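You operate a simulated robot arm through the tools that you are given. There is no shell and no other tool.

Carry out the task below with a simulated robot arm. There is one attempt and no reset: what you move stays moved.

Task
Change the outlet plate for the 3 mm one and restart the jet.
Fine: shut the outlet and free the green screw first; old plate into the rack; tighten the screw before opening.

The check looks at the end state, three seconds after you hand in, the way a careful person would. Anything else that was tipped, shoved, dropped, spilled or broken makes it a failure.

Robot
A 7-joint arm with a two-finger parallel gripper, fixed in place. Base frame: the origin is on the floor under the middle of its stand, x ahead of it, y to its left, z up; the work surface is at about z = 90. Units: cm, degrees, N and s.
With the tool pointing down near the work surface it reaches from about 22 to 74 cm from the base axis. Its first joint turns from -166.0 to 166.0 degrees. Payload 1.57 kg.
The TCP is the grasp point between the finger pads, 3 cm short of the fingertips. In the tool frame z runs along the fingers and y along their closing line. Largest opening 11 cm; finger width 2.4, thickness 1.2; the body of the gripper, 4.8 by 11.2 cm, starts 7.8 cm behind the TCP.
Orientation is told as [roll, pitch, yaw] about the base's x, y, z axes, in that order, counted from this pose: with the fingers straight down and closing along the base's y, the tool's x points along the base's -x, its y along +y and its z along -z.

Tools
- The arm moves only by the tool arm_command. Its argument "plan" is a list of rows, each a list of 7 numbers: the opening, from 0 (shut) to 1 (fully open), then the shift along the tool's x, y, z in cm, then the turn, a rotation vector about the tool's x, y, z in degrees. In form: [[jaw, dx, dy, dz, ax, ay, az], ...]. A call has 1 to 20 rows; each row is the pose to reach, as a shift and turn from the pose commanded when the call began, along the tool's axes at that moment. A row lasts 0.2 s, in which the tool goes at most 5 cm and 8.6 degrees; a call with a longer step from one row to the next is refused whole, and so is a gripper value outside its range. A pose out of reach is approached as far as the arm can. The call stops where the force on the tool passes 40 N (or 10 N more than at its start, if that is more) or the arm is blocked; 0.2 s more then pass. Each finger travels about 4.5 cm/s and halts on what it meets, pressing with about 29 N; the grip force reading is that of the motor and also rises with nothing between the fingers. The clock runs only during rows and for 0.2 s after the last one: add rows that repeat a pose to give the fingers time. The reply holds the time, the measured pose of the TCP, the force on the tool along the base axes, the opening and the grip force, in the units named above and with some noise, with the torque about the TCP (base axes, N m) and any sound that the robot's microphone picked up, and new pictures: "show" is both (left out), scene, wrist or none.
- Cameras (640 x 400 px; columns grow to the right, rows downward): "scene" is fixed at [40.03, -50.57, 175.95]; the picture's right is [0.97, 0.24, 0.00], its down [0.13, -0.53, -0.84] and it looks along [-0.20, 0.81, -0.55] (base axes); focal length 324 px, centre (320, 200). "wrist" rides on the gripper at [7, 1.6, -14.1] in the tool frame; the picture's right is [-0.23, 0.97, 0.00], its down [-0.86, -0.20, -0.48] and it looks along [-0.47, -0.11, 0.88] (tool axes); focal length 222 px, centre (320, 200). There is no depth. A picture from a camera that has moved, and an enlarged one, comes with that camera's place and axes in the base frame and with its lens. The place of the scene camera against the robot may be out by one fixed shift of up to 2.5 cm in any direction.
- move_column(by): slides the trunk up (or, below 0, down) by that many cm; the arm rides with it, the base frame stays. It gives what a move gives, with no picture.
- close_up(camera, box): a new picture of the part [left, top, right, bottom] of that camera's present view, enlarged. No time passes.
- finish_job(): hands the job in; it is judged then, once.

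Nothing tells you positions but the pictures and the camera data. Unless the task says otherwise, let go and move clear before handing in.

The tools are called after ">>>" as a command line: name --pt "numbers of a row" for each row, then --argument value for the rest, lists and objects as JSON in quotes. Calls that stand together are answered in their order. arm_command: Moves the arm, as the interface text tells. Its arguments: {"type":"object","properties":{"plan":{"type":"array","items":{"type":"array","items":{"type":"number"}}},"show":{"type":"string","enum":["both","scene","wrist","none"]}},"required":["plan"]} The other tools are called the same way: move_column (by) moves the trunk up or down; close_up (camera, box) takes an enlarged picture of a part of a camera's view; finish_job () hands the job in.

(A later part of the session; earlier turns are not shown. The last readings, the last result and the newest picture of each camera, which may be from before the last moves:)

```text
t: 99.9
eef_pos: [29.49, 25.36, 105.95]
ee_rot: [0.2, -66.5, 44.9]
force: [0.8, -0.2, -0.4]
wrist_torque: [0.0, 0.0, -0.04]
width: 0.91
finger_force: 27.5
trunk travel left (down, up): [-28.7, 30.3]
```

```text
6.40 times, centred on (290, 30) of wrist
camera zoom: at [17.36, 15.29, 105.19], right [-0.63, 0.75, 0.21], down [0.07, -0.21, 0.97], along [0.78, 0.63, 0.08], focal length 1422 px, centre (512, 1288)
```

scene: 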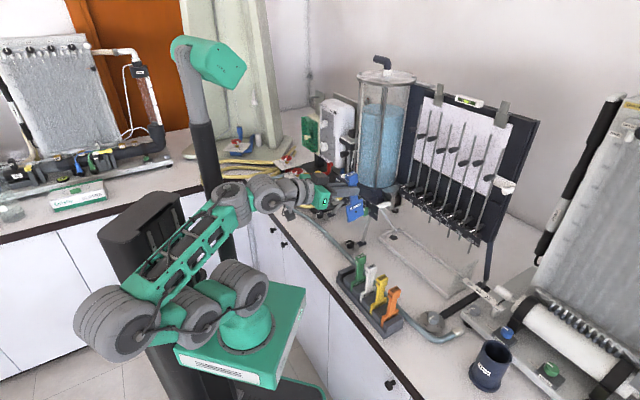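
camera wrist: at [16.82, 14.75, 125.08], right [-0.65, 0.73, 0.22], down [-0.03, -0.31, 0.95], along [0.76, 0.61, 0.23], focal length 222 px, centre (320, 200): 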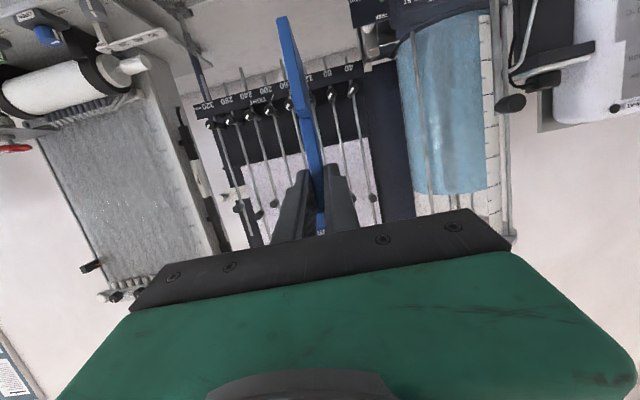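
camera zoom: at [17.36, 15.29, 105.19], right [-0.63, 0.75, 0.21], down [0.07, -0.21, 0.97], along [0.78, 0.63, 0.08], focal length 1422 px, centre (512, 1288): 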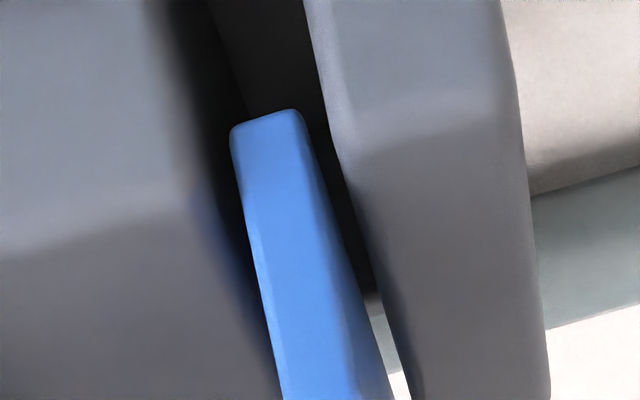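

It has entered the slot with no contact force. Continuing down.

>>> move_column --by -1.5

>>> move_column --by -1.5

>>> close_up --camera "scene" --box '[330, 235, 390, 305]'

```text
t: 100.5
eef_pos: [29.45, 25.27, 104.33]
ee_rot: [0.2, -66.4, 44.8]
force: [0.7, -0.1, -1.4]
wrist_torque: [0.03, 0.01, 0.01]
width: 0.91
finger_force: 27.4
trunk travel left (down, up): [-27.2, 31.8]
```

```text
t: 101.1
eef_pos: [29.57, 25.38, 102.79]
ee_rot: [0.2, -66.6, 44.9]
force: [-0.8, -0.7, 0.4]
wrist_torque: [-0.03, 0.03, -0.02]
width: 0.94
finger_force: 28.2
trunk travel left (down, up): [-25.7, 33.3]
```

```text
5.71 times, centred on (360, 270) of scene
camera zoom: at [40.03, -50.57, 175.95], right [0.97, 0.24, 0.0], down [0.13, -0.53, -0.84], along [-0.2, 0.81, -0.55], focal length 1848 px, centre (91, -200)
```

zoom: 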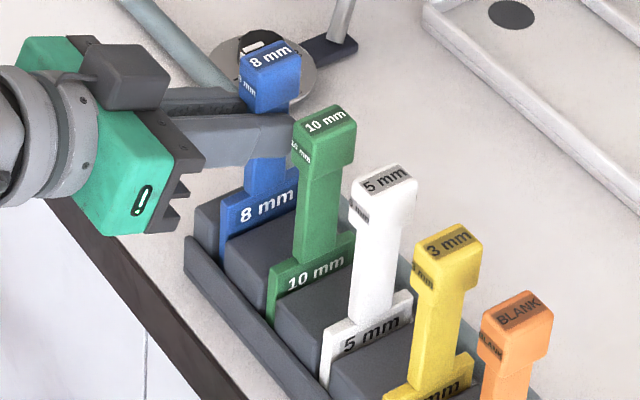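

About 1.2 cm remains. I'll finish gently.

>>> move_column --by -0.8

>>> move_column --by -0.3

>>> close_up --camera "scene" --box '[330, 235, 390, 305]'

```text
t: 101.7
eef_pos: [29.66, 25.41, 102.19]
ee_rot: [0.2, -66.6, 44.8]
force: [0.2, 0.7, 2.4]
wrist_torque: [-0.01, -0.05, 0.01]
width: 0.92
finger_force: 27.6
trunk travel left (down, up): [-24.9, 34.1]
```

```text
t: 102.2
eef_pos: [29.61, 25.36, 102.13]
ee_rot: [0.4, -66.9, 44.7]
force: [0.1, -0.7, 17.3]
wrist_torque: [-0.09, 0.07, -0.01]
width: 0.92
finger_force: 27.6
trunk travel left (down, up): [-24.6, 34.4]
```

```text
5.71 times, centred on (360, 270) of scene
camera zoom: at [40.03, -50.57, 175.95], right [0.97, 0.24, 0.0], down [0.13, -0.53, -0.84], along [-0.2, 0.81, -0.55], focal length 1848 px, centre (91, -200)
```

zoom: 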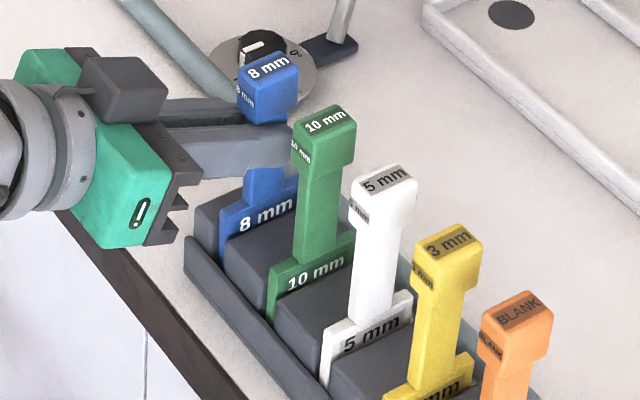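

It's seated: the contact force rose and its height matches the neighbours. I'll relieve the pressure, open the fingers, and check the plate stays put.

>>> move_column --by 0.25

>>> arm_command --pt "0.2 0 0 0 0 0 0" --pt "0.2 0 0 0 0 0 0" --pt "0.2 0 0 0 0 0 0" --show "none"

>>> close_up --camera "scene" --box '[330, 235, 390, 305]'

>>> close_up --camera "wrist" --box '[220, 60, 420, 240]'

```text
t: 102.8
eef_pos: [29.6, 25.32, 101.99]
ee_rot: [0.1, -66.6, 44.8]
force: [2.5, 3.2, 17.4]
wrist_torque: [0.22, -0.21, 0.05]
width: 0.91
finger_force: 27.8
trunk travel left (down, up): [-24.8, 34.2]
```

```text
t: 103.5
eef_pos: [29.49, 25.32, 101.99]
ee_rot: [0.3, -66.3, 45.0]
force: [-0.3, -1.1, 0.6]
wrist_torque: [0.0, 0.01, 0.0]
width: 2.2
finger_force: 0.0
trunk travel left (down, up): [-24.8, 34.2]
```

```text
5.71 times, centred on (360, 270) of scene
camera zoom: at [40.03, -50.57, 175.95], right [0.97, 0.24, 0.0], down [0.13, -0.53, -0.84], along [-0.2, 0.81, -0.55], focal length 1848 px, centre (91, -200)
```

zoom: 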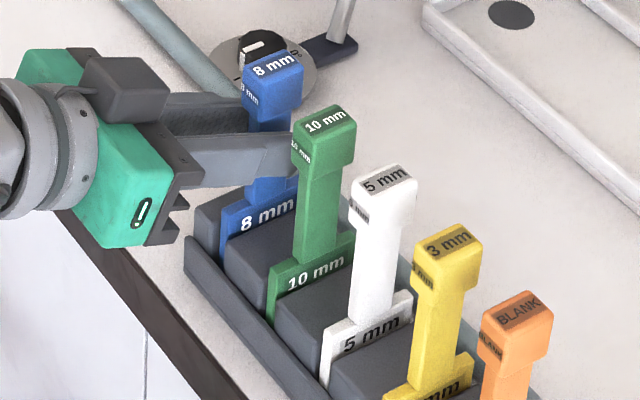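

```text
2.22 times, centred on (320, 150) of wrist
camera zoom: at [17.35, 15.29, 101.32], right [-0.63, 0.75, 0.21], down [0.07, -0.21, 0.97], along [0.78, 0.63, 0.08], focal length 494 px, centre (320, 311)
```

zoom: 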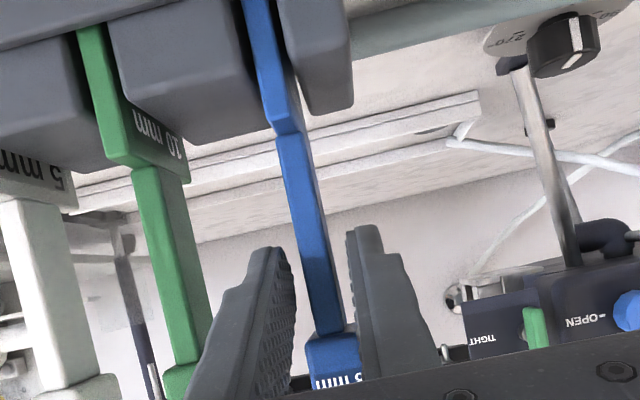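

The 8 mm plate is now in the rack beside the 10 mm one. I'll back the fingers off the stem and rise clear.

>>> arm_command --pt "0.22 0.4 0 -0.92 0 0 0" --pt "0.22 0.8 0 -1.83 0 0 0" --pt "0.22 1.2 0 -2.75 0 0 0" --pt "0.22 1.4 0 -3.2 0 0 0" --show "none"

>>> move_column --by 10

>>> close_up --camera "scene" --box '[310, 215, 410, 315]'

```text
t: 104.5
eef_pos: [27.08, 22.81, 102.03]
ee_rot: [0.3, -66.4, 44.9]
force: [1.0, 0.0, -0.5]
wrist_torque: [-0.01, -0.04, 0.01]
width: 2.44
finger_force: 0.1
trunk travel left (down, up): [-24.8, 34.2]
```

```text
t: 105.9
eef_pos: [27.02, 22.77, 111.93]
ee_rot: [0.2, -66.5, 44.9]
force: [-0.9, -0.2, 0.6]
wrist_torque: [0.02, 0.02, 0.01]
width: 2.42
finger_force: 0.2
trunk travel left (down, up): [-34.8, 24.2]
```

```text
4.00 times, centred on (360, 265) of scene
camera zoom: at [40.03, -50.57, 175.95], right [0.97, 0.24, 0.0], down [0.13, -0.53, -0.84], along [-0.2, 0.81, -0.55], focal length 1294 px, centre (160, -60)
```

zoom: 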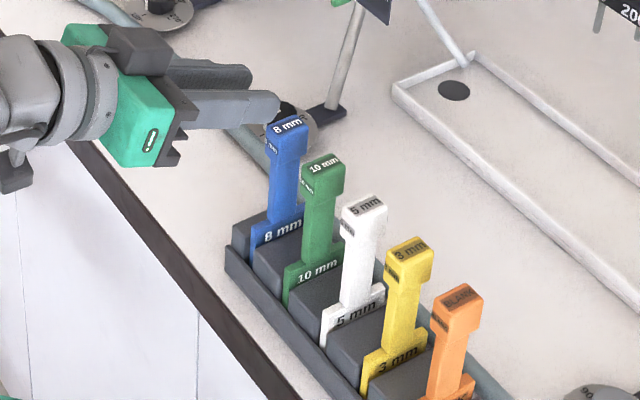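

The old plate stands neatly in the rack. Now I'll move above the yellow 3 mm plate, flattening the tilt to 75° again.

>>> arm_command --pt "0.22 -0.08 -2.97 0.17 0 -1.7 0" --pt "0.22 -0.16 -5.94 0.34 0 -3.4 0" --pt "0.22 -0.23 -8.91 0.5 0 -5.2 0" --pt "0.22 -0.31 -11.88 0.67 0 -6.9 0" --pt "0.22 -0.39 -14.85 0.84 0 -8.6 0" --pt "0.22 -0.39 -14.85 0.84 0 -8.6 0" --show "both"

>>> close_up --camera "wrist" --box '[180, 0, 440, 200]'

```text
t: 107.3
eef_pos: [33.55, 11.34, 114.22]
ee_rot: [0.8, -75.1, 44.3]
force: [0.1, 0.3, -0.6]
wrist_torque: [0.0, 0.01, 0.0]
width: 2.43
finger_force: 0.1
out of reach, approached as far as the arm can: row 1, 2, 3, 4, 5, 6
trunk travel left (down, up): [-34.8, 24.2]
camera wrist: at [21.62, 1.55, 111.12], right [-0.65, 0.73, 0.22], down [-0.03, -0.32, 0.95], along [0.76, 0.61, 0.23], focal length 222 px, centre (320, 200)
```

scene: 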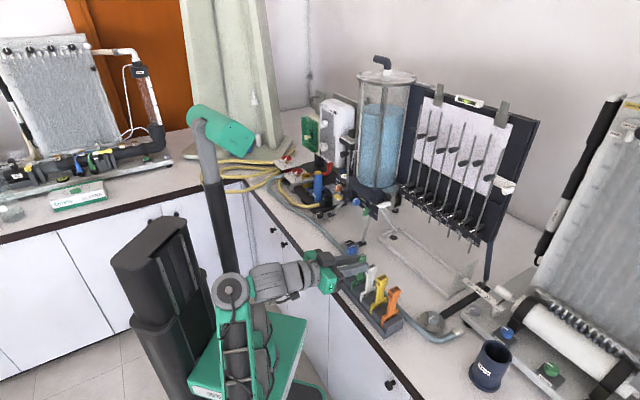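
wrist: 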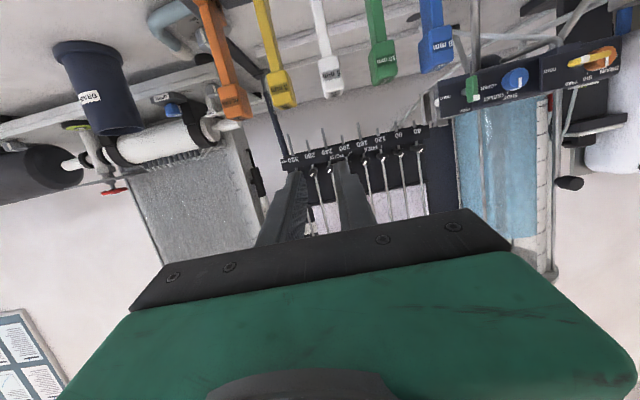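

```text
2.00 times, centred on (310, 100) of wrist
camera zoom: at [21.62, 1.55, 111.12], right [-0.65, 0.73, 0.22], down [-0.03, -0.32, 0.95], along [0.76, 0.61, 0.23], focal length 444 px, centre (340, 400)
```

zoom: 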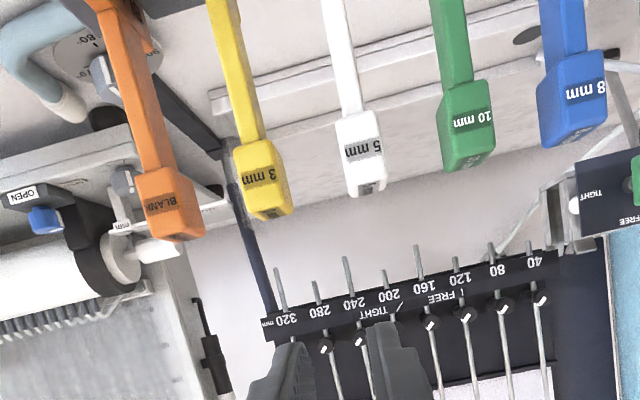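

The arm clipped a limit mid-move but is in a usable posture now. I'll move outward to line up in front of the 3 mm plate.

>>> arm_command --pt "0.22 0.2 -0.45 1.0 0 0 0" --pt "0.22 0.4 -0.9 2.0 0 0 0" --pt "0.22 0.6 -1.3 3.0 0 0 0" --pt "0.22 0.8 -1.75 4.0 0 0 0" --pt "0.22 0.97 -2.15 4.9 0 0 0" --pt "0.22 0.97 -2.15 4.9 0 0 0" --show "both"

```text
t: 108.7
eef_pos: [33.45, 11.75, 114.22]
ee_rot: [0.3, -75.1, 44.8]
force: [-0.4, -0.4, 0.5]
wrist_torque: [-0.01, -0.01, 0.01]
width: 2.45
finger_force: 0.1
out of reach, approached as far as the arm can: row 1, 2, 3, 4, 5, 6
trunk travel left (down, up): [-34.8, 24.2]
camera wrist: at [21.49, 1.84, 111.08], right [-0.65, 0.73, 0.22], down [-0.03, -0.31, 0.95], along [0.76, 0.61, 0.22], focal length 222 px, centre (320, 200)
```

scene: 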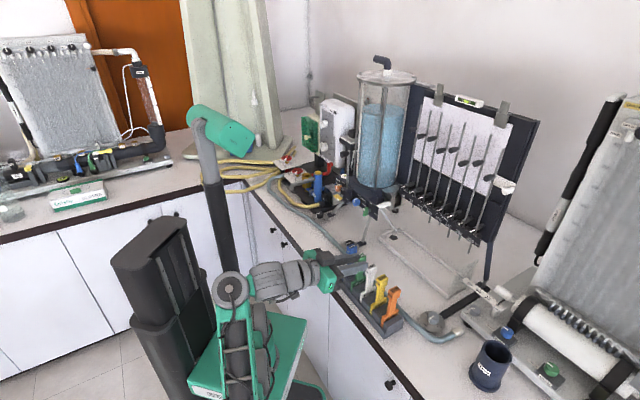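
wrist: 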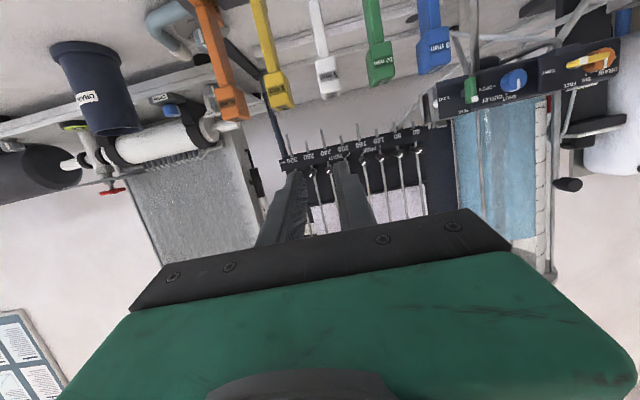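

The arm is stuck against a wrist limit with this strong sideways heading. I'll unstick it by steepening the tool and moving out and up, then find a posture that reaches the 3 mm plate.

>>> arm_command --pt "0.22 -0.5 0 0.3 0 7.5 0" --pt "0.22 -1.0 0 0.6 0 15 0" --pt "0.22 -1.5 0 1.0 0 22.5 0" --pt "0.22 -2.0 0 1.5 0 30 0" --pt "0.22 -2.5 0 2.0 0 37.5 0" --pt "0.22 -3.0 0 2.5 0 45 0" --pt "0.22 -3.0 0 2.5 0 45 0" --show "both"

```text
t: 110.3
eef_pos: [36.31, 14.73, 116.42]
ee_rot: [0.0, -30.6, 46.4]
force: [1.4, -0.4, 0.9]
wrist_torque: [-0.02, 0.03, 0.01]
width: 2.39
finger_force: 0.1
out of reach, approached as far as the arm can: row 1, 2, 3, 4, 5
trunk travel left (down, up): [-34.8, 24.2]
camera wrist: at [26.04, 6.37, 125.15], right [-0.57, 0.81, 0.12], down [0.49, 0.22, 0.85], along [0.66, 0.54, -0.52], focal length 222 px, centre (320, 200)
```

scene: 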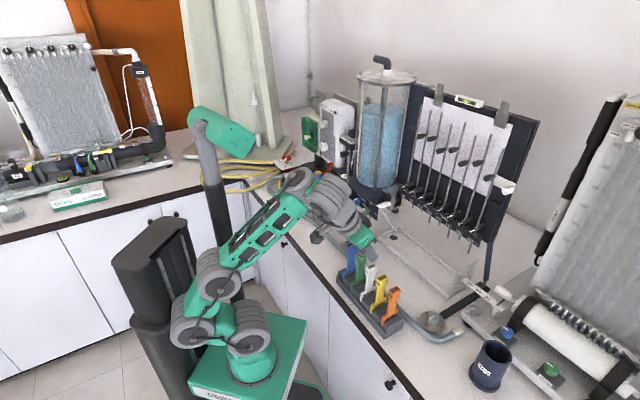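
wrist: 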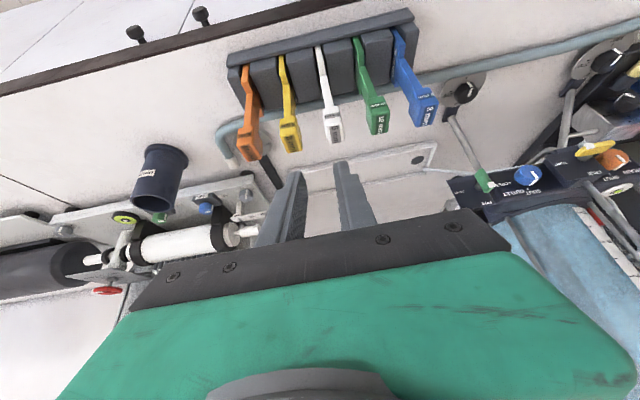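

Free again at a 30° tilt with a good view of the rack. I'll test a 60° tilt further out in front of the 3 mm plate and then work back in.

>>> arm_command --pt "0.22 -2.2 -0.7 0.7 0.15 -7.5 0.3" --pt "0.22 -4.4 -1.4 1.4 0.35 -15 0.6" --pt "0.22 -6.6 -2.1 2.1 0.5 -22.5 0.9" --pt "0.22 -8.71 -2.82 2.83 0.7 -30 1.2" --pt "0.22 -8.71 -2.82 2.83 0.7 -30 1.2" --show "scene"

```text
t: 111.5
eef_pos: [32.77, 17.95, 127.84]
ee_rot: [0.8, -59.9, 42.9]
force: [0.5, -0.2, 0.2]
wrist_torque: [-0.01, 0.04, 0.0]
width: 2.41
finger_force: 0.0
out of reach, approached as far as the arm can: row 2, 3, 4, 5
trunk travel left (down, up): [-34.8, 24.2]
```

scene: 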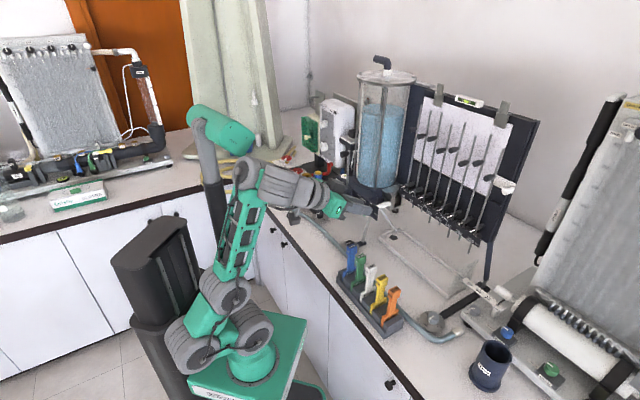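

The wrist reaches its limit whenever the heading swings this far from the arm's plane. I'll look at the wrist's current configuration before planning a way round.

>>> close_up --camera "scene" --box '[160, 120, 400, 300]'

>>> close_up --camera "scene" --box '[220, 150, 400, 240]'

```text
2.22 times, centred on (280, 210) of scene
camera zoom: at [40.03, -50.57, 175.95], right [0.97, 0.24, 0.0], down [0.13, -0.53, -0.84], along [-0.2, 0.81, -0.55], focal length 719 px, centre (409, 178)
```

zoom: 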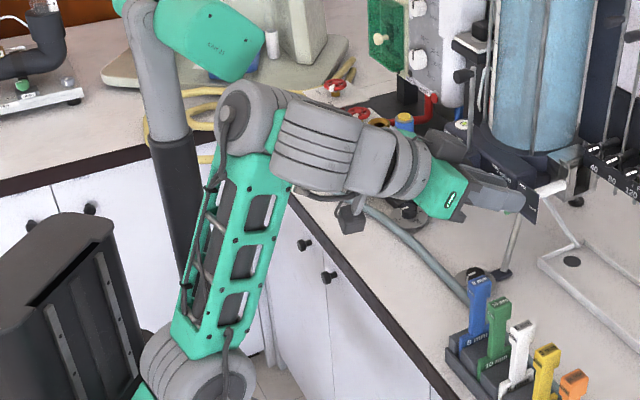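

```text
3.56 times, centred on (310, 195) of scene
camera zoom: at [40.03, -50.57, 175.95], right [0.97, 0.24, 0.0], down [0.13, -0.53, -0.84], along [-0.2, 0.81, -0.55], focal length 1150 px, centre (356, 218)
```

zoom: 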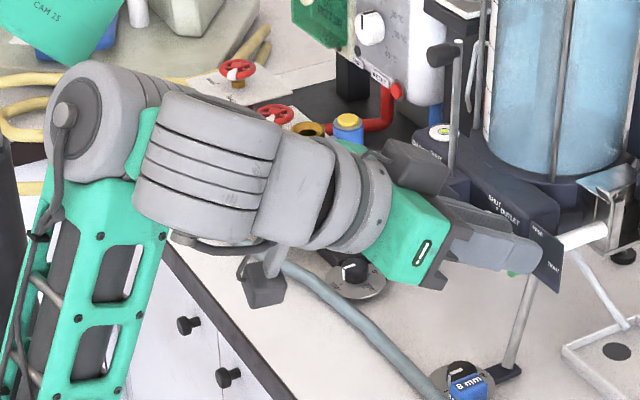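

The wrist is a pitch–yaw–roll type, so this spot should be reachable from further out. I'll move straight out over the bench at this height first.

>>> arm_command --pt "0.22 -1.2 0 2.1 0 0 0" --pt "0.22 -2.4 0 4.2 0 0 0" --pt "0.22 -3.6 0 6.2 0 0 0" --pt "0.22 -4.8 0 8.3 0 0 0" --pt "0.22 -6.0 0 10.4 0 0 0" --show "scene"

```text
t: 112.7
eef_pos: [37.25, 27.48, 129.36]
ee_rot: [0.5, -59.9, 42.9]
force: [0.6, -0.6, -0.2]
wrist_torque: [0.0, 0.0, -0.02]
width: 2.41
finger_force: 0.0
out of reach, approached as far as the arm can: row 1, 2, 3, 4, 5
trunk travel left (down, up): [-34.8, 24.2]
```

scene: 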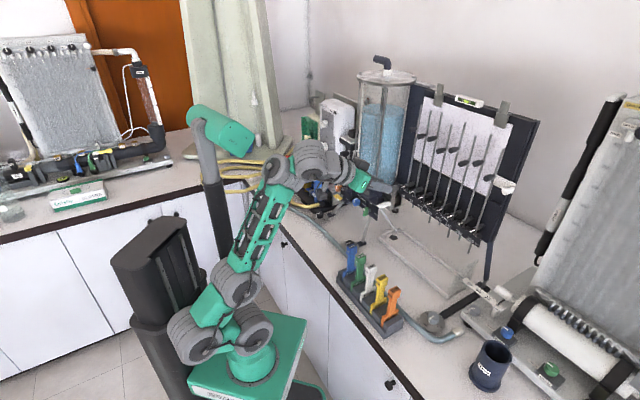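

Lateral motion is what's limited here. I'll go back to a posture that worked (in front of the outlet) and sweep sideways from further out, to approach the 3 mm plate from over the bench.

>>> arm_command --pt "0.22 0.3 3.0 1.3 0 0 0" --pt "0.22 0.2 6.0 2.6 0 0 0" --pt "0.22 0.2 9.0 3.9 0 0 0" --pt "0.22 0.3 12.0 5.2 0 0 0" --pt "0.22 0.3 15.0 6.5 0 0 0" --pt "0.22 0.3 15.5 7.4 -0.6 0 -1.2" --pt "0.22 0.3 15.5 7.4 -0.9 0 -1.8" --show "scene"

```text
t: 114.3
eef_pos: [30.65, 42.87, 125.14]
ee_rot: [-1.3, -60.1, 46.7]
force: [-0.9, -1.0, 0.2]
wrist_torque: [0.0, 0.0, 0.04]
width: 2.42
finger_force: 0.1
trunk travel left (down, up): [-34.8, 24.2]
```

scene: 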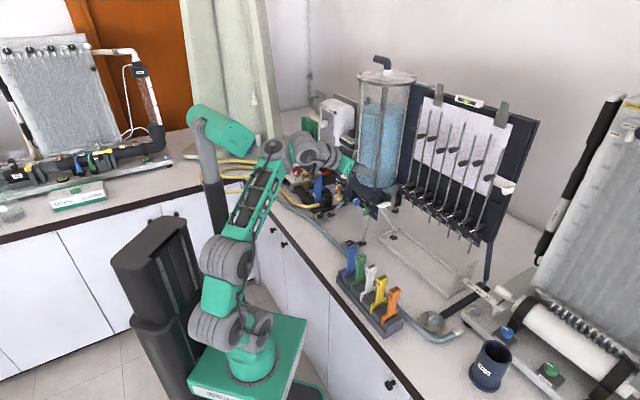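

Good posture, no limits. Now I'll sweep sideways at a larger distance from the robot.

>>> arm_command --pt "0.22 -1.33 -2.0 2.3 0 0 0.5" --pt "0.22 -2.66 -4.0 4.6 0 0 1.0" --pt "0.22 -4.0 -6.0 6.9 0 0 1.0" --pt "0.22 -4.0 -9.5 6.9 0 0 1.0" --pt "0.22 -4.0 -13.0 6.9 0 0 1.0" --pt "0.22 -4.0 -16.5 6.9 0 0 1.0" --pt "0.22 -4.0 -20.0 6.9 0 0 1.0" --pt "0.22 -4.0 -23.5 6.9 0 0 1.0" --pt "0.22 -4.0 -26.6 6.9 0 0 1.0" --show "scene"

```text
t: 116.3
eef_pos: [55.17, 29.95, 125.49]
ee_rot: [0.5, -60.0, 44.7]
force: [-0.2, 0.1, -0.4]
wrist_torque: [-0.01, -0.01, -0.01]
width: 2.42
finger_force: 0.1
trunk travel left (down, up): [-34.8, 24.2]
```

scene: 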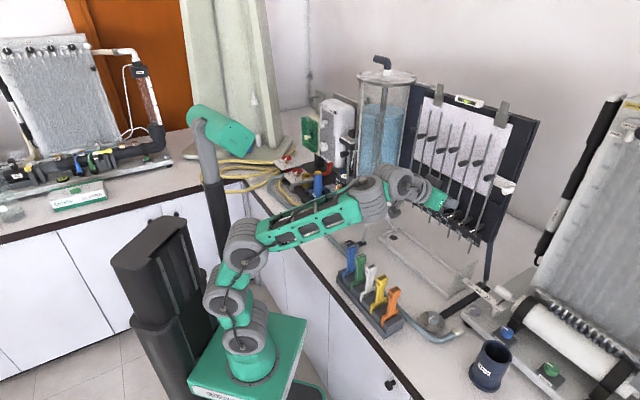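

It reaches here without any limit. Now I'll draw back toward the rack in stages, keeping the height.

>>> arm_command --pt "0.22 1.25 0 -2.17 0 0 0" --pt "0.22 2.5 0 -4.33 0 0 0" --pt "0.22 3.75 0 -6.5 0 0 0" --pt "0.22 5.0 0 -8.67 0 0 0" --pt "0.22 6.25 0 -10.8 0 0 0" --pt "0.22 7.5 0 -13.0 0 0 0" --show "scene"

```text
t: 117.7
eef_pos: [44.58, 19.22, 125.57]
ee_rot: [0.5, -60.0, 44.5]
force: [0.8, 0.0, -0.3]
wrist_torque: [0.0, 0.0, 0.02]
width: 2.41
finger_force: 0.0
trunk travel left (down, up): [-34.8, 24.2]
```

scene: 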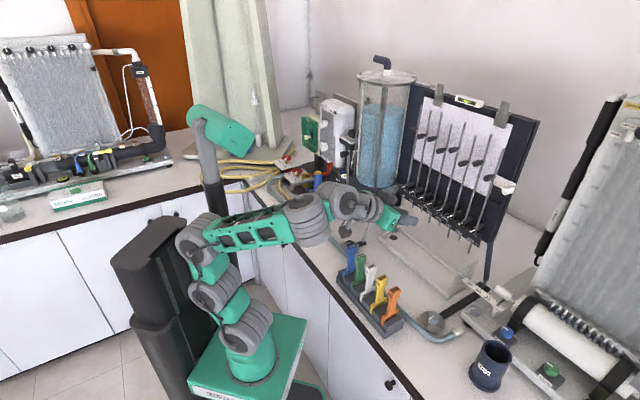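

Still fine at n = 45. Continuing back to the rack.

>>> arm_command --pt "0.22 0.75 0 -1.3 0 0 0" --pt "0.22 1.5 0 -2.6 0 0 0" --pt "0.22 2.25 0 -3.9 0 0 0" --pt "0.22 3.0 0 -5.2 0 0 0" --pt "0.22 3.75 0 -6.5 0 0 0" --pt "0.22 4.5 0 -7.8 0 0 0" --show "scene"

```text
t: 119.1
eef_pos: [39.48, 14.37, 125.69]
ee_rot: [0.3, -60.1, 44.6]
force: [-0.2, 0.0, -0.3]
wrist_torque: [0.02, -0.01, -0.05]
width: 2.43
finger_force: 0.1
out of reach, approached as far as the arm can: row 5, 6
trunk travel left (down, up): [-34.8, 24.2]
```

scene: 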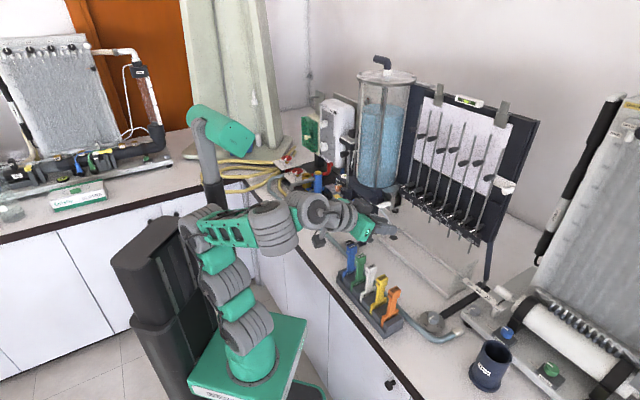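

I'm directly over the 3 mm plate at tilt 60°, close to the inner limit but far enough in. I'll come down from above with the trunk, straddling the head; first down to just above it to check alignment.

>>> move_column --by -13

>>> close_up --camera "wrist" --box '[200, 20, 420, 220]'

>>> close_up --camera "scene" --box '[310, 210, 430, 320]'

```text
t: 120.7
eef_pos: [39.48, 14.38, 112.65]
ee_rot: [0.4, -60.0, 44.8]
force: [-0.8, 0.4, 0.0]
wrist_torque: [0.01, 0.01, -0.03]
width: 2.44
finger_force: 0.1
trunk travel left (down, up): [-21.8, 37.2]
```

```text
2.00 times, centred on (310, 120) of wrist
camera zoom: at [27.29, 4.33, 113.74], right [-0.61, 0.77, 0.2], down [0.15, -0.13, 0.98], along [0.78, 0.62, -0.03], focal length 444 px, centre (340, 360)
```

zoom: 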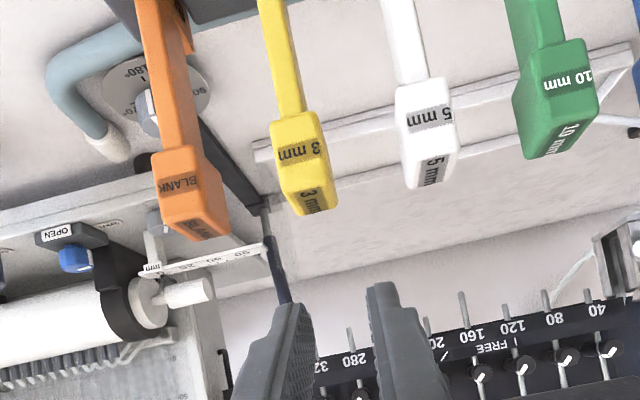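

```text
3.64 times, centred on (370, 265) of scene
camera zoom: at [40.03, -50.57, 175.95], right [0.97, 0.24, 0.0], down [0.13, -0.53, -0.84], along [-0.2, 0.81, -0.55], focal length 1176 px, centre (138, -36)
```

zoom: 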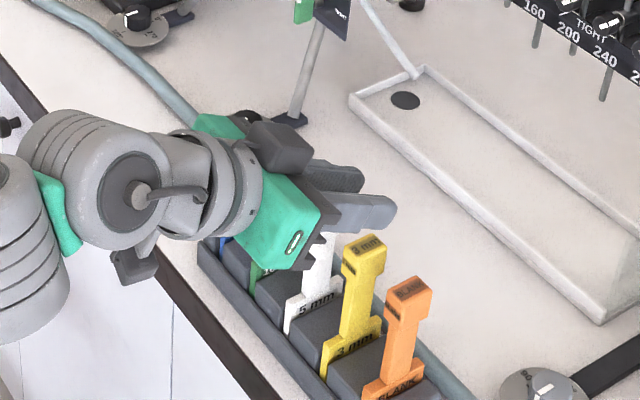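

The 3 mm head reads b = 17.87 against my 17.75. I'll shift 0.12 cm, open slightly wider, and lower over it.

>>> arm_command --pt "0.25 0 -0.12 0 0 0 0" --pt "0.25 0 -0.12 0 0 0 0" --show "none"

>>> move_column --by -4

>>> close_up --camera "wrist" --box '[240, 90, 400, 220]'

>>> close_up --camera "scene" --box '[340, 220, 430, 320]'

```text
t: 121.3
eef_pos: [39.63, 14.23, 112.61]
ee_rot: [0.3, -60.1, 44.8]
force: [0.8, 0.3, 0.4]
wrist_torque: [-0.02, -0.02, -0.03]
width: 2.75
finger_force: 0.1
trunk travel left (down, up): [-21.8, 37.2]
```

```text
t: 122.1
eef_pos: [39.64, 14.07, 108.61]
ee_rot: [0.2, -60.1, 44.7]
force: [0.1, -0.9, 0.0]
wrist_torque: [0.02, 0.01, 0.02]
width: 2.75
finger_force: 0.1
trunk travel left (down, up): [-17.8, 41.2]
```

```text
3.08 times, centred on (320, 155) of wrist
camera zoom: at [27.34, 4.22, 109.73], right [-0.61, 0.77, 0.2], down [0.15, -0.13, 0.98], along [0.78, 0.62, -0.03], focal length 684 px, centre (320, 338)
```

zoom: 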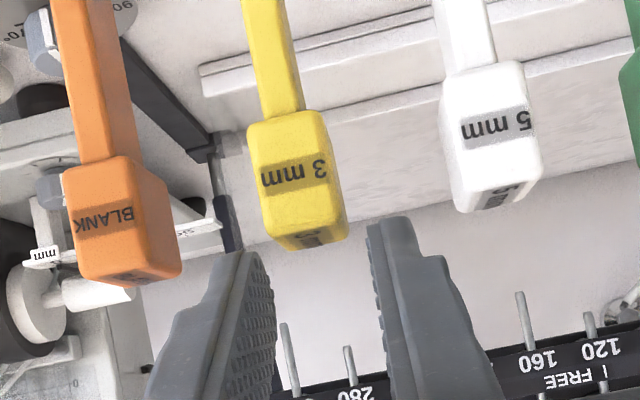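

```text
4.00 times, centred on (385, 270) of scene
camera zoom: at [40.03, -50.57, 175.95], right [0.97, 0.24, 0.0], down [0.13, -0.53, -0.84], along [-0.2, 0.81, -0.55], focal length 1294 px, centre (60, -80)
```

zoom: 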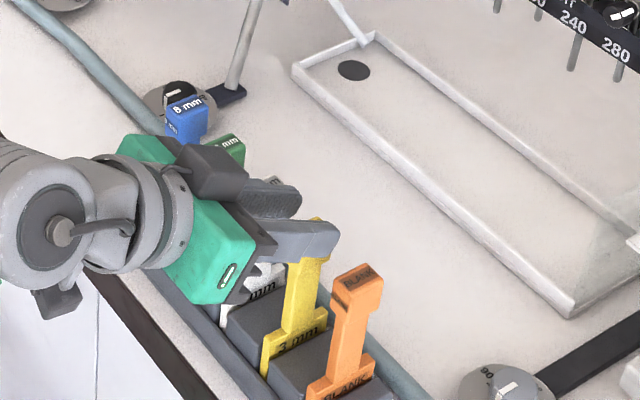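

Centred to within 0.08 cm. I'll trim that and lower the rest of the way to stem height.

>>> arm_command --pt "0.25 0 -0.07 0 0 0 0" --pt "0.25 0 -0.07 0 0 0 0" --show "none"

>>> move_column --by -3

>>> move_column --by -3.1

>>> close_up --camera "wrist" --box '[240, 90, 400, 230]'

>>> close_up --camera "scene" --box '[350, 230, 420, 320]'

```text
t: 122.7
eef_pos: [39.69, 14.12, 108.71]
ee_rot: [0.3, -60.1, 44.6]
force: [-0.1, -0.3, 0.3]
wrist_torque: [-0.01, 0.03, -0.02]
width: 2.76
finger_force: 0.0
trunk travel left (down, up): [-17.8, 41.2]
```

```text
t: 123.4
eef_pos: [39.76, 14.25, 105.69]
ee_rot: [0.2, -60.1, 44.6]
force: [0.3, 0.7, -0.1]
wrist_torque: [-0.01, 0.02, 0.03]
width: 2.76
finger_force: 0.1
trunk travel left (down, up): [-14.8, 44.2]
```

```text
t: 124.2
eef_pos: [39.65, 14.2, 102.62]
ee_rot: [0.3, -60.1, 44.7]
force: [-0.6, 0.3, 0.7]
wrist_torque: [0.02, 0.0, -0.01]
width: 2.74
finger_force: 0.1
trunk travel left (down, up): [-11.7, 47.3]
```

```text
2.86 times, centred on (320, 160) of wrist
camera zoom: at [27.44, 4.18, 103.65], right [-0.61, 0.77, 0.2], down [0.15, -0.13, 0.98], along [0.78, 0.62, -0.03], focal length 635 px, centre (320, 314)
```

zoom: 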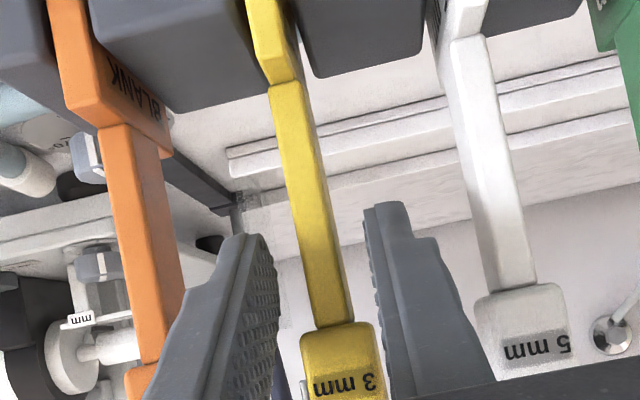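

```text
4.44 times, centred on (385, 275) of scene
camera zoom: at [40.03, -50.57, 175.95], right [0.97, 0.24, 0.0], down [0.13, -0.53, -0.84], along [-0.2, 0.81, -0.55], focal length 1438 px, centre (31, -133)
```

zoom: 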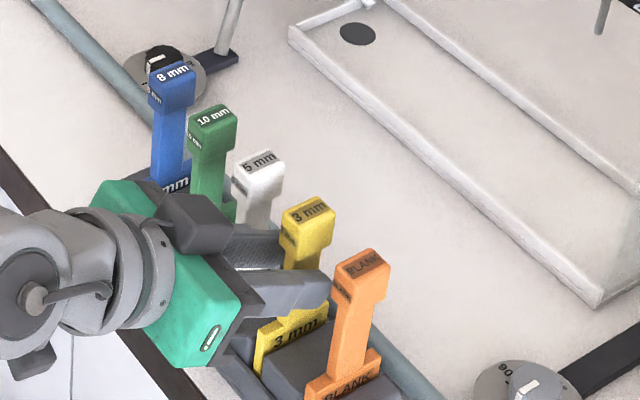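

The finger tops are very close to the head's underside. I'll check that gap before closing.

>>> close_up --camera "wrist" --box '[290, 170, 370, 230]'

>>> close_up --camera "scene" --box '[372, 268, 402, 300]'

```text
6.67 times, centred on (330, 200) of wrist
camera zoom: at [27.44, 4.18, 103.65], right [-0.61, 0.77, 0.2], down [0.15, -0.13, 0.98], along [0.78, 0.62, -0.03], focal length 1481 px, centre (253, 200)
```

zoom: 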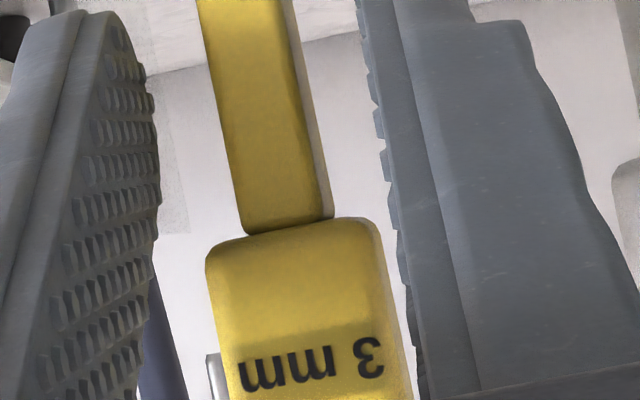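

```text
12.50 times, centred on (387, 284) of scene
camera zoom: at [40.03, -50.57, 175.95], right [0.97, 0.24, 0.0], down [0.13, -0.53, -0.84], along [-0.2, 0.81, -0.55], focal length 4043 px, centre (-518, -850)
```

zoom: 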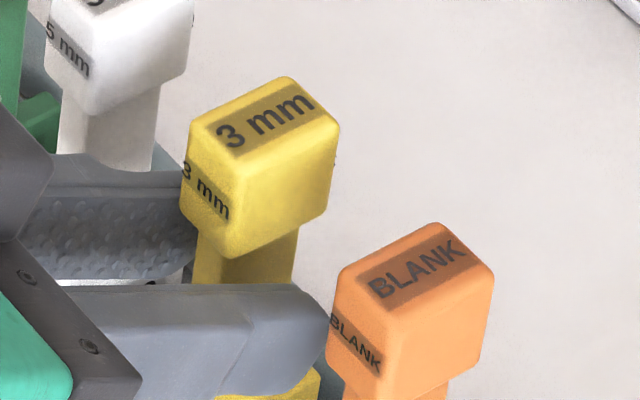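

The gap is nearly zero, so I'll lower another 0.4 cm to be sure I grip only the stem, then close.

>>> move_column --by -0.4

>>> arm_command --pt "0.06 0 0 0 0 0 0" --pt "0.06 0 0 0 0 0 0" --pt "0.06 0 0 0 0 0 0" --pt "0.06 0 0 0 0 0 0" --show "none"

>>> close_up --camera "scene" --box '[350, 230, 420, 320]'

>>> close_up --camera "wrist" --box '[240, 60, 400, 230]'

```text
t: 124.7
eef_pos: [39.71, 13.96, 102.13]
ee_rot: [0.3, -60.1, 44.5]
force: [1.3, 0.7, -0.4]
wrist_torque: [-0.03, -0.01, 0.0]
width: 2.75
finger_force: 0.2
trunk travel left (down, up): [-11.3, 47.7]
```

```text
t: 125.7
eef_pos: [39.7, 14.11, 102.15]
ee_rot: [0.3, -60.1, 44.6]
force: [0.1, 0.6, 0.7]
wrist_torque: [0.08, -0.01, 0.0]
width: 0.92
finger_force: 28.1
trunk travel left (down, up): [-11.3, 47.7]
```

```text
4.44 times, centred on (385, 275) of scene
camera zoom: at [40.03, -50.57, 175.95], right [0.97, 0.24, 0.0], down [0.13, -0.53, -0.84], along [-0.2, 0.81, -0.55], focal length 1438 px, centre (31, -133)
```

zoom: 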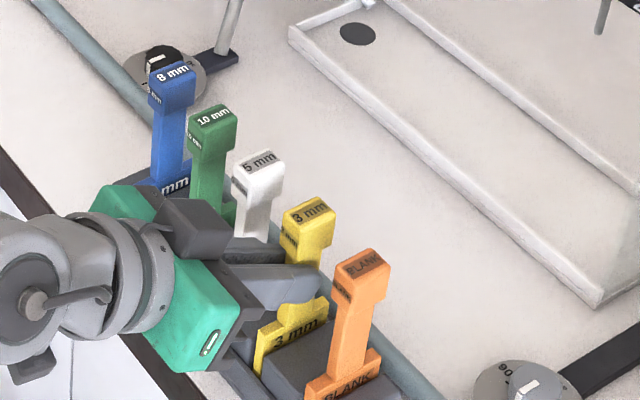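

```text
2.35 times, centred on (320, 145) of wrist
camera zoom: at [27.43, 4.19, 103.25], right [-0.61, 0.77, 0.2], down [0.15, -0.13, 0.98], along [0.78, 0.62, -0.03], focal length 523 px, centre (320, 329)
```

zoom: 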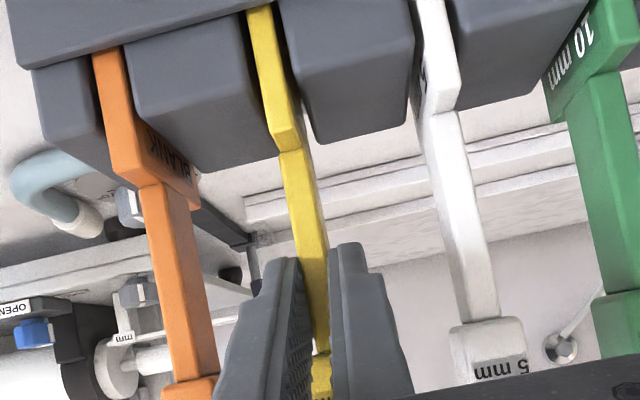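

The 3 mm stem is gripped cleanly (0.92 cm). Lifting straight up with the trunk.

>>> move_column --by 2

>>> move_column --by 8

>>> close_up --camera "scene" --box '[330, 200, 430, 310]'

```text
t: 126.4
eef_pos: [39.64, 14.16, 104.36]
ee_rot: [0.2, -60.0, 44.6]
force: [0.3, -0.1, 0.0]
wrist_torque: [0.01, 0.02, 0.0]
width: 0.95
finger_force: 27.8
trunk travel left (down, up): [-13.3, 45.7]
```

```text
t: 127.6
eef_pos: [39.74, 14.14, 112.11]
ee_rot: [0.3, -60.0, 44.6]
force: [0.1, -0.4, 0.6]
wrist_torque: [-0.03, 0.01, 0.02]
width: 0.9
finger_force: 28.2
trunk travel left (down, up): [-21.3, 37.7]
```

```text
3.64 times, centred on (380, 255) of scene
camera zoom: at [40.03, -50.57, 175.95], right [0.97, 0.24, 0.0], down [0.13, -0.53, -0.84], along [-0.2, 0.81, -0.55], focal length 1176 px, centre (102, 0)
```

zoom: 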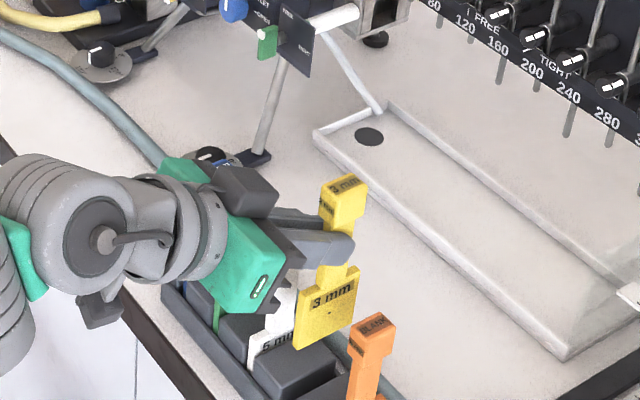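

The 3 mm plate is clear of its slot, hanging straight. Raising it to transport height.

>>> move_column --by 15.5

>>> close_up --camera "scene" --box '[160, 100, 480, 320]'

```text
t: 129.4
eef_pos: [39.73, 14.07, 127.71]
ee_rot: [0.3, -60.1, 44.5]
force: [-0.2, 0.4, -1.3]
wrist_torque: [0.0, 0.0, -0.01]
width: 0.91
finger_force: 27.2
trunk travel left (down, up): [-36.8, 22.2]
```

```text
1.82 times, centred on (320, 210) of scene
camera zoom: at [40.03, -50.57, 175.95], right [0.97, 0.24, 0.0], down [0.13, -0.53, -0.84], along [-0.2, 0.81, -0.55], focal length 588 px, centre (320, 182)
```

zoom: 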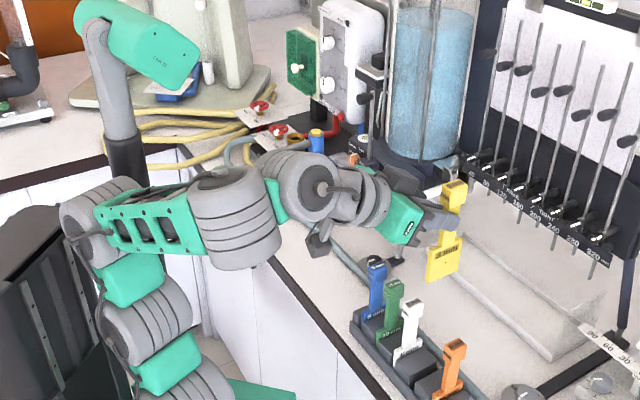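

Transport height reached. I'll carry it out over the bench first, the way that worked before.

>>> arm_command --pt "0.06 -1.2 0 2.06 0 0 0" --pt "0.06 -2.4 0 4.1 0 0 0" --pt "0.06 -3.6 0 6.2 0 0 0" --pt "0.06 -4.8 0 8.2 0 0 0" --pt "0.06 -6.0 0 10.3 0 0 0" --pt "0.06 -7.2 0 12.4 0 0 0" --pt "0.06 -8.4 0 14.4 0 0 0" --pt "0.06 -9.5 0 16.45 0 0 0" --show "none"

>>> arm_command --pt "0.06 0 2.2 0 0 0 0" --pt "0.06 0 4.5 0 0 0 0" --pt "0.06 0 6.8 0 0 0 0" --pt "0.06 0 9.1 0 0 0 0" --pt "0.06 0 11.4 0 0 0 0" --pt "0.06 0 13.7 0 0 0 0" --pt "0.06 0 16.0 0 0 0 0" --pt "0.06 0 18.3 0 0 0 0" --pt "0.06 0 20.6 0 0 0 0" --pt "0.06 0 22.9 0 0 0 0" --pt "0.06 0 25.2 0 0 0 0" --pt "0.06 0 26.7 0 0 0 0" --pt "0.06 0 26.7 0 0 0 0" --show "both"

```text
t: 131.2
eef_pos: [53.4, 27.61, 127.57]
ee_rot: [0.2, -60.0, 44.5]
force: [0.6, -0.5, -0.7]
wrist_torque: [-0.03, -0.03, -0.01]
width: 0.9
finger_force: 27.7
trunk travel left (down, up): [-36.8, 22.2]
```

```text
t: 134.0
eef_pos: [34.39, 46.74, 127.65]
ee_rot: [0.3, -60.0, 44.7]
force: [-0.6, 0.5, -1.5]
wrist_torque: [-0.03, 0.01, -0.02]
width: 0.91
finger_force: 27.8
trunk travel left (down, up): [-36.8, 22.2]
camera wrist: at [22.04, 36.72, 128.72], right [-0.61, 0.77, 0.2], down [0.15, -0.13, 0.98], along [0.78, 0.62, -0.03], focal length 222 px, centre (320, 200)
```

scene: 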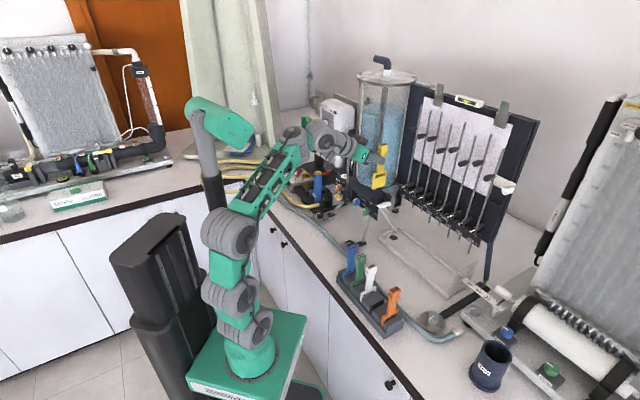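
wrist: 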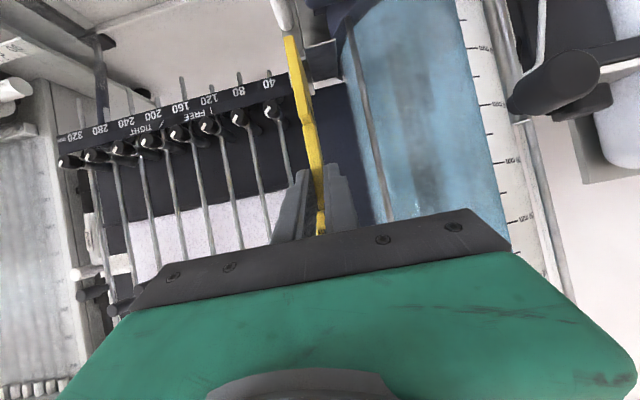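

The 3 mm plate is in front of the holder, hanging straight. I'll advance to just short of the holder, well above the ears, and compare with the reference picture of the old plate at the same stage.

>>> arm_command --pt "0.06 -0.6 -0.05 1.65 0 0 0" --pt "0.06 -1.2 -0.1 3.3 0 0 0" --pt "0.06 -1.75 -0.1 5.0 0 0 0" --pt "0.06 -2.3 -0.1 6.6 0 0 0" --pt "0.06 -2.87 -0.1 8.27 0 0 0" --pt "0.06 -2.87 -0.1 8.27 0 0 0" --show "none"

>>> close_up --camera "scene" --box '[384, 170, 412, 205]'

>>> close_up --camera "scene" --box '[350, 130, 430, 210]'

>>> close_up --camera "wrist" --box '[240, 0, 400, 200]'

```text
t: 135.4
eef_pos: [40.54, 52.55, 126.04]
ee_rot: [0.4, -60.0, 44.6]
force: [-0.1, 0.2, -0.9]
wrist_torque: [0.02, 0.02, 0.02]
width: 0.94
finger_force: 27.5
trunk travel left (down, up): [-36.8, 22.2]
```

```text
11.43 times, centred on (398, 188) of scene
camera zoom: at [40.03, -50.57, 175.95], right [0.97, 0.24, 0.0], down [0.13, -0.53, -0.84], along [-0.2, 0.81, -0.55], focal length 3697 px, centre (-571, 343)
```

zoom: 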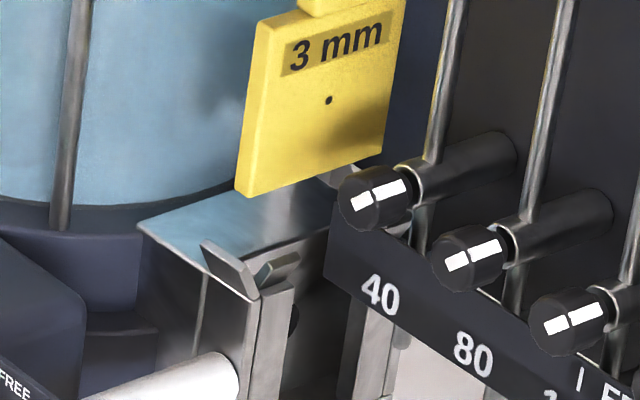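

```text
5.00 times, centred on (390, 170) of scene
camera zoom: at [40.03, -50.57, 175.95], right [0.97, 0.24, 0.0], down [0.13, -0.53, -0.84], along [-0.2, 0.81, -0.55], focal length 1617 px, centre (-30, 350)
```

zoom: 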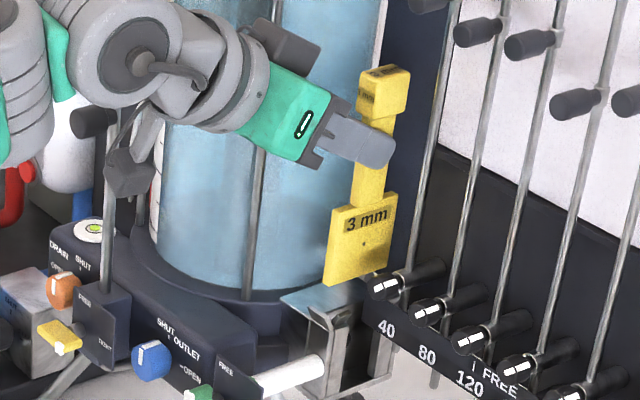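

```text
2.00 times, centred on (320, 100) of wrist
camera zoom: at [28.3, 42.52, 127.12], right [-0.61, 0.77, 0.2], down [0.15, -0.13, 0.98], along [0.78, 0.62, -0.03], focal length 444 px, centre (320, 400)
```

zoom: 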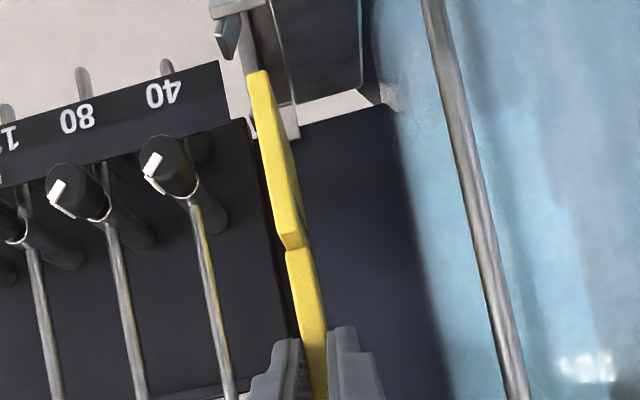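

Comparing with the old plate's picture, I need about 0.85 cm more forward and 0.1 cm left. I'll apply that and lower to the same height as the reference.

>>> arm_command --pt "0.06 -0.2 0.1 0.37 0 0 0" --pt "0.06 -0.42 0.1 0.74 0 0 0" --pt "0.06 -0.42 0.1 0.74 0 0 0" --show "none"

>>> move_column --by -1.6

>>> close_up --camera "scene" --box '[384, 170, 412, 205]'

>>> close_up --camera "wrist" --box '[260, 0, 340, 60]'

```text
t: 136.2
eef_pos: [41.0, 53.07, 126.16]
ee_rot: [0.3, -60.0, 44.6]
force: [-0.1, 0.8, -1.3]
wrist_torque: [0.02, 0.02, -0.02]
width: 0.94
finger_force: 28.2
trunk travel left (down, up): [-36.8, 22.2]
```

```text
t: 136.8
eef_pos: [41.12, 53.13, 124.39]
ee_rot: [0.3, -60.1, 44.7]
force: [0.1, 0.5, -0.3]
wrist_torque: [-0.04, 0.01, 0.01]
width: 0.92
finger_force: 28.1
trunk travel left (down, up): [-35.2, 23.8]
```

```text
11.43 times, centred on (398, 188) of scene
camera zoom: at [40.03, -50.57, 175.95], right [0.97, 0.24, 0.0], down [0.13, -0.53, -0.84], along [-0.2, 0.81, -0.55], focal length 3697 px, centre (-571, 343)
```

zoom: 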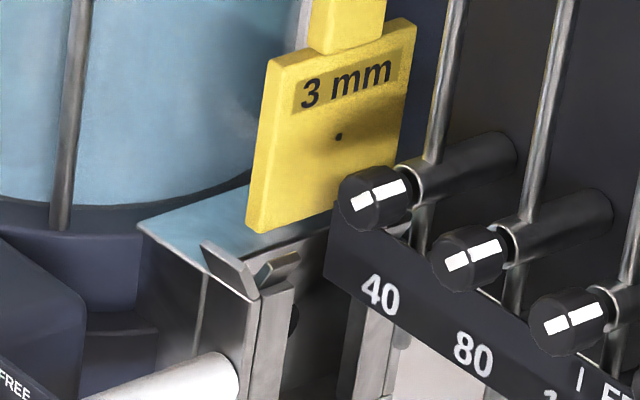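

```text
6.67 times, centred on (300, 30) of wrist
camera zoom: at [28.79, 43.07, 125.56], right [-0.61, 0.77, 0.2], down [0.15, -0.13, 0.98], along [0.78, 0.62, -0.03], focal length 1481 px, centre (453, 1333)
```

zoom: 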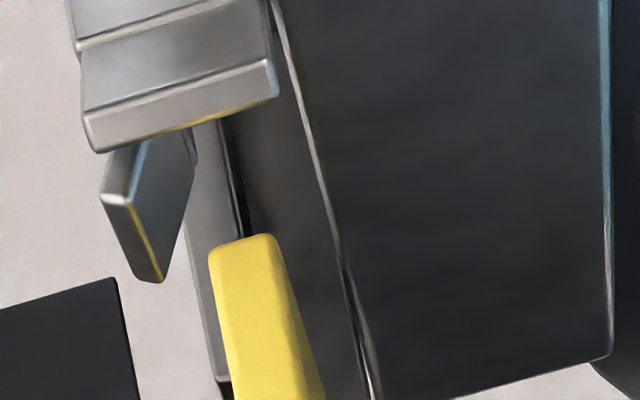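

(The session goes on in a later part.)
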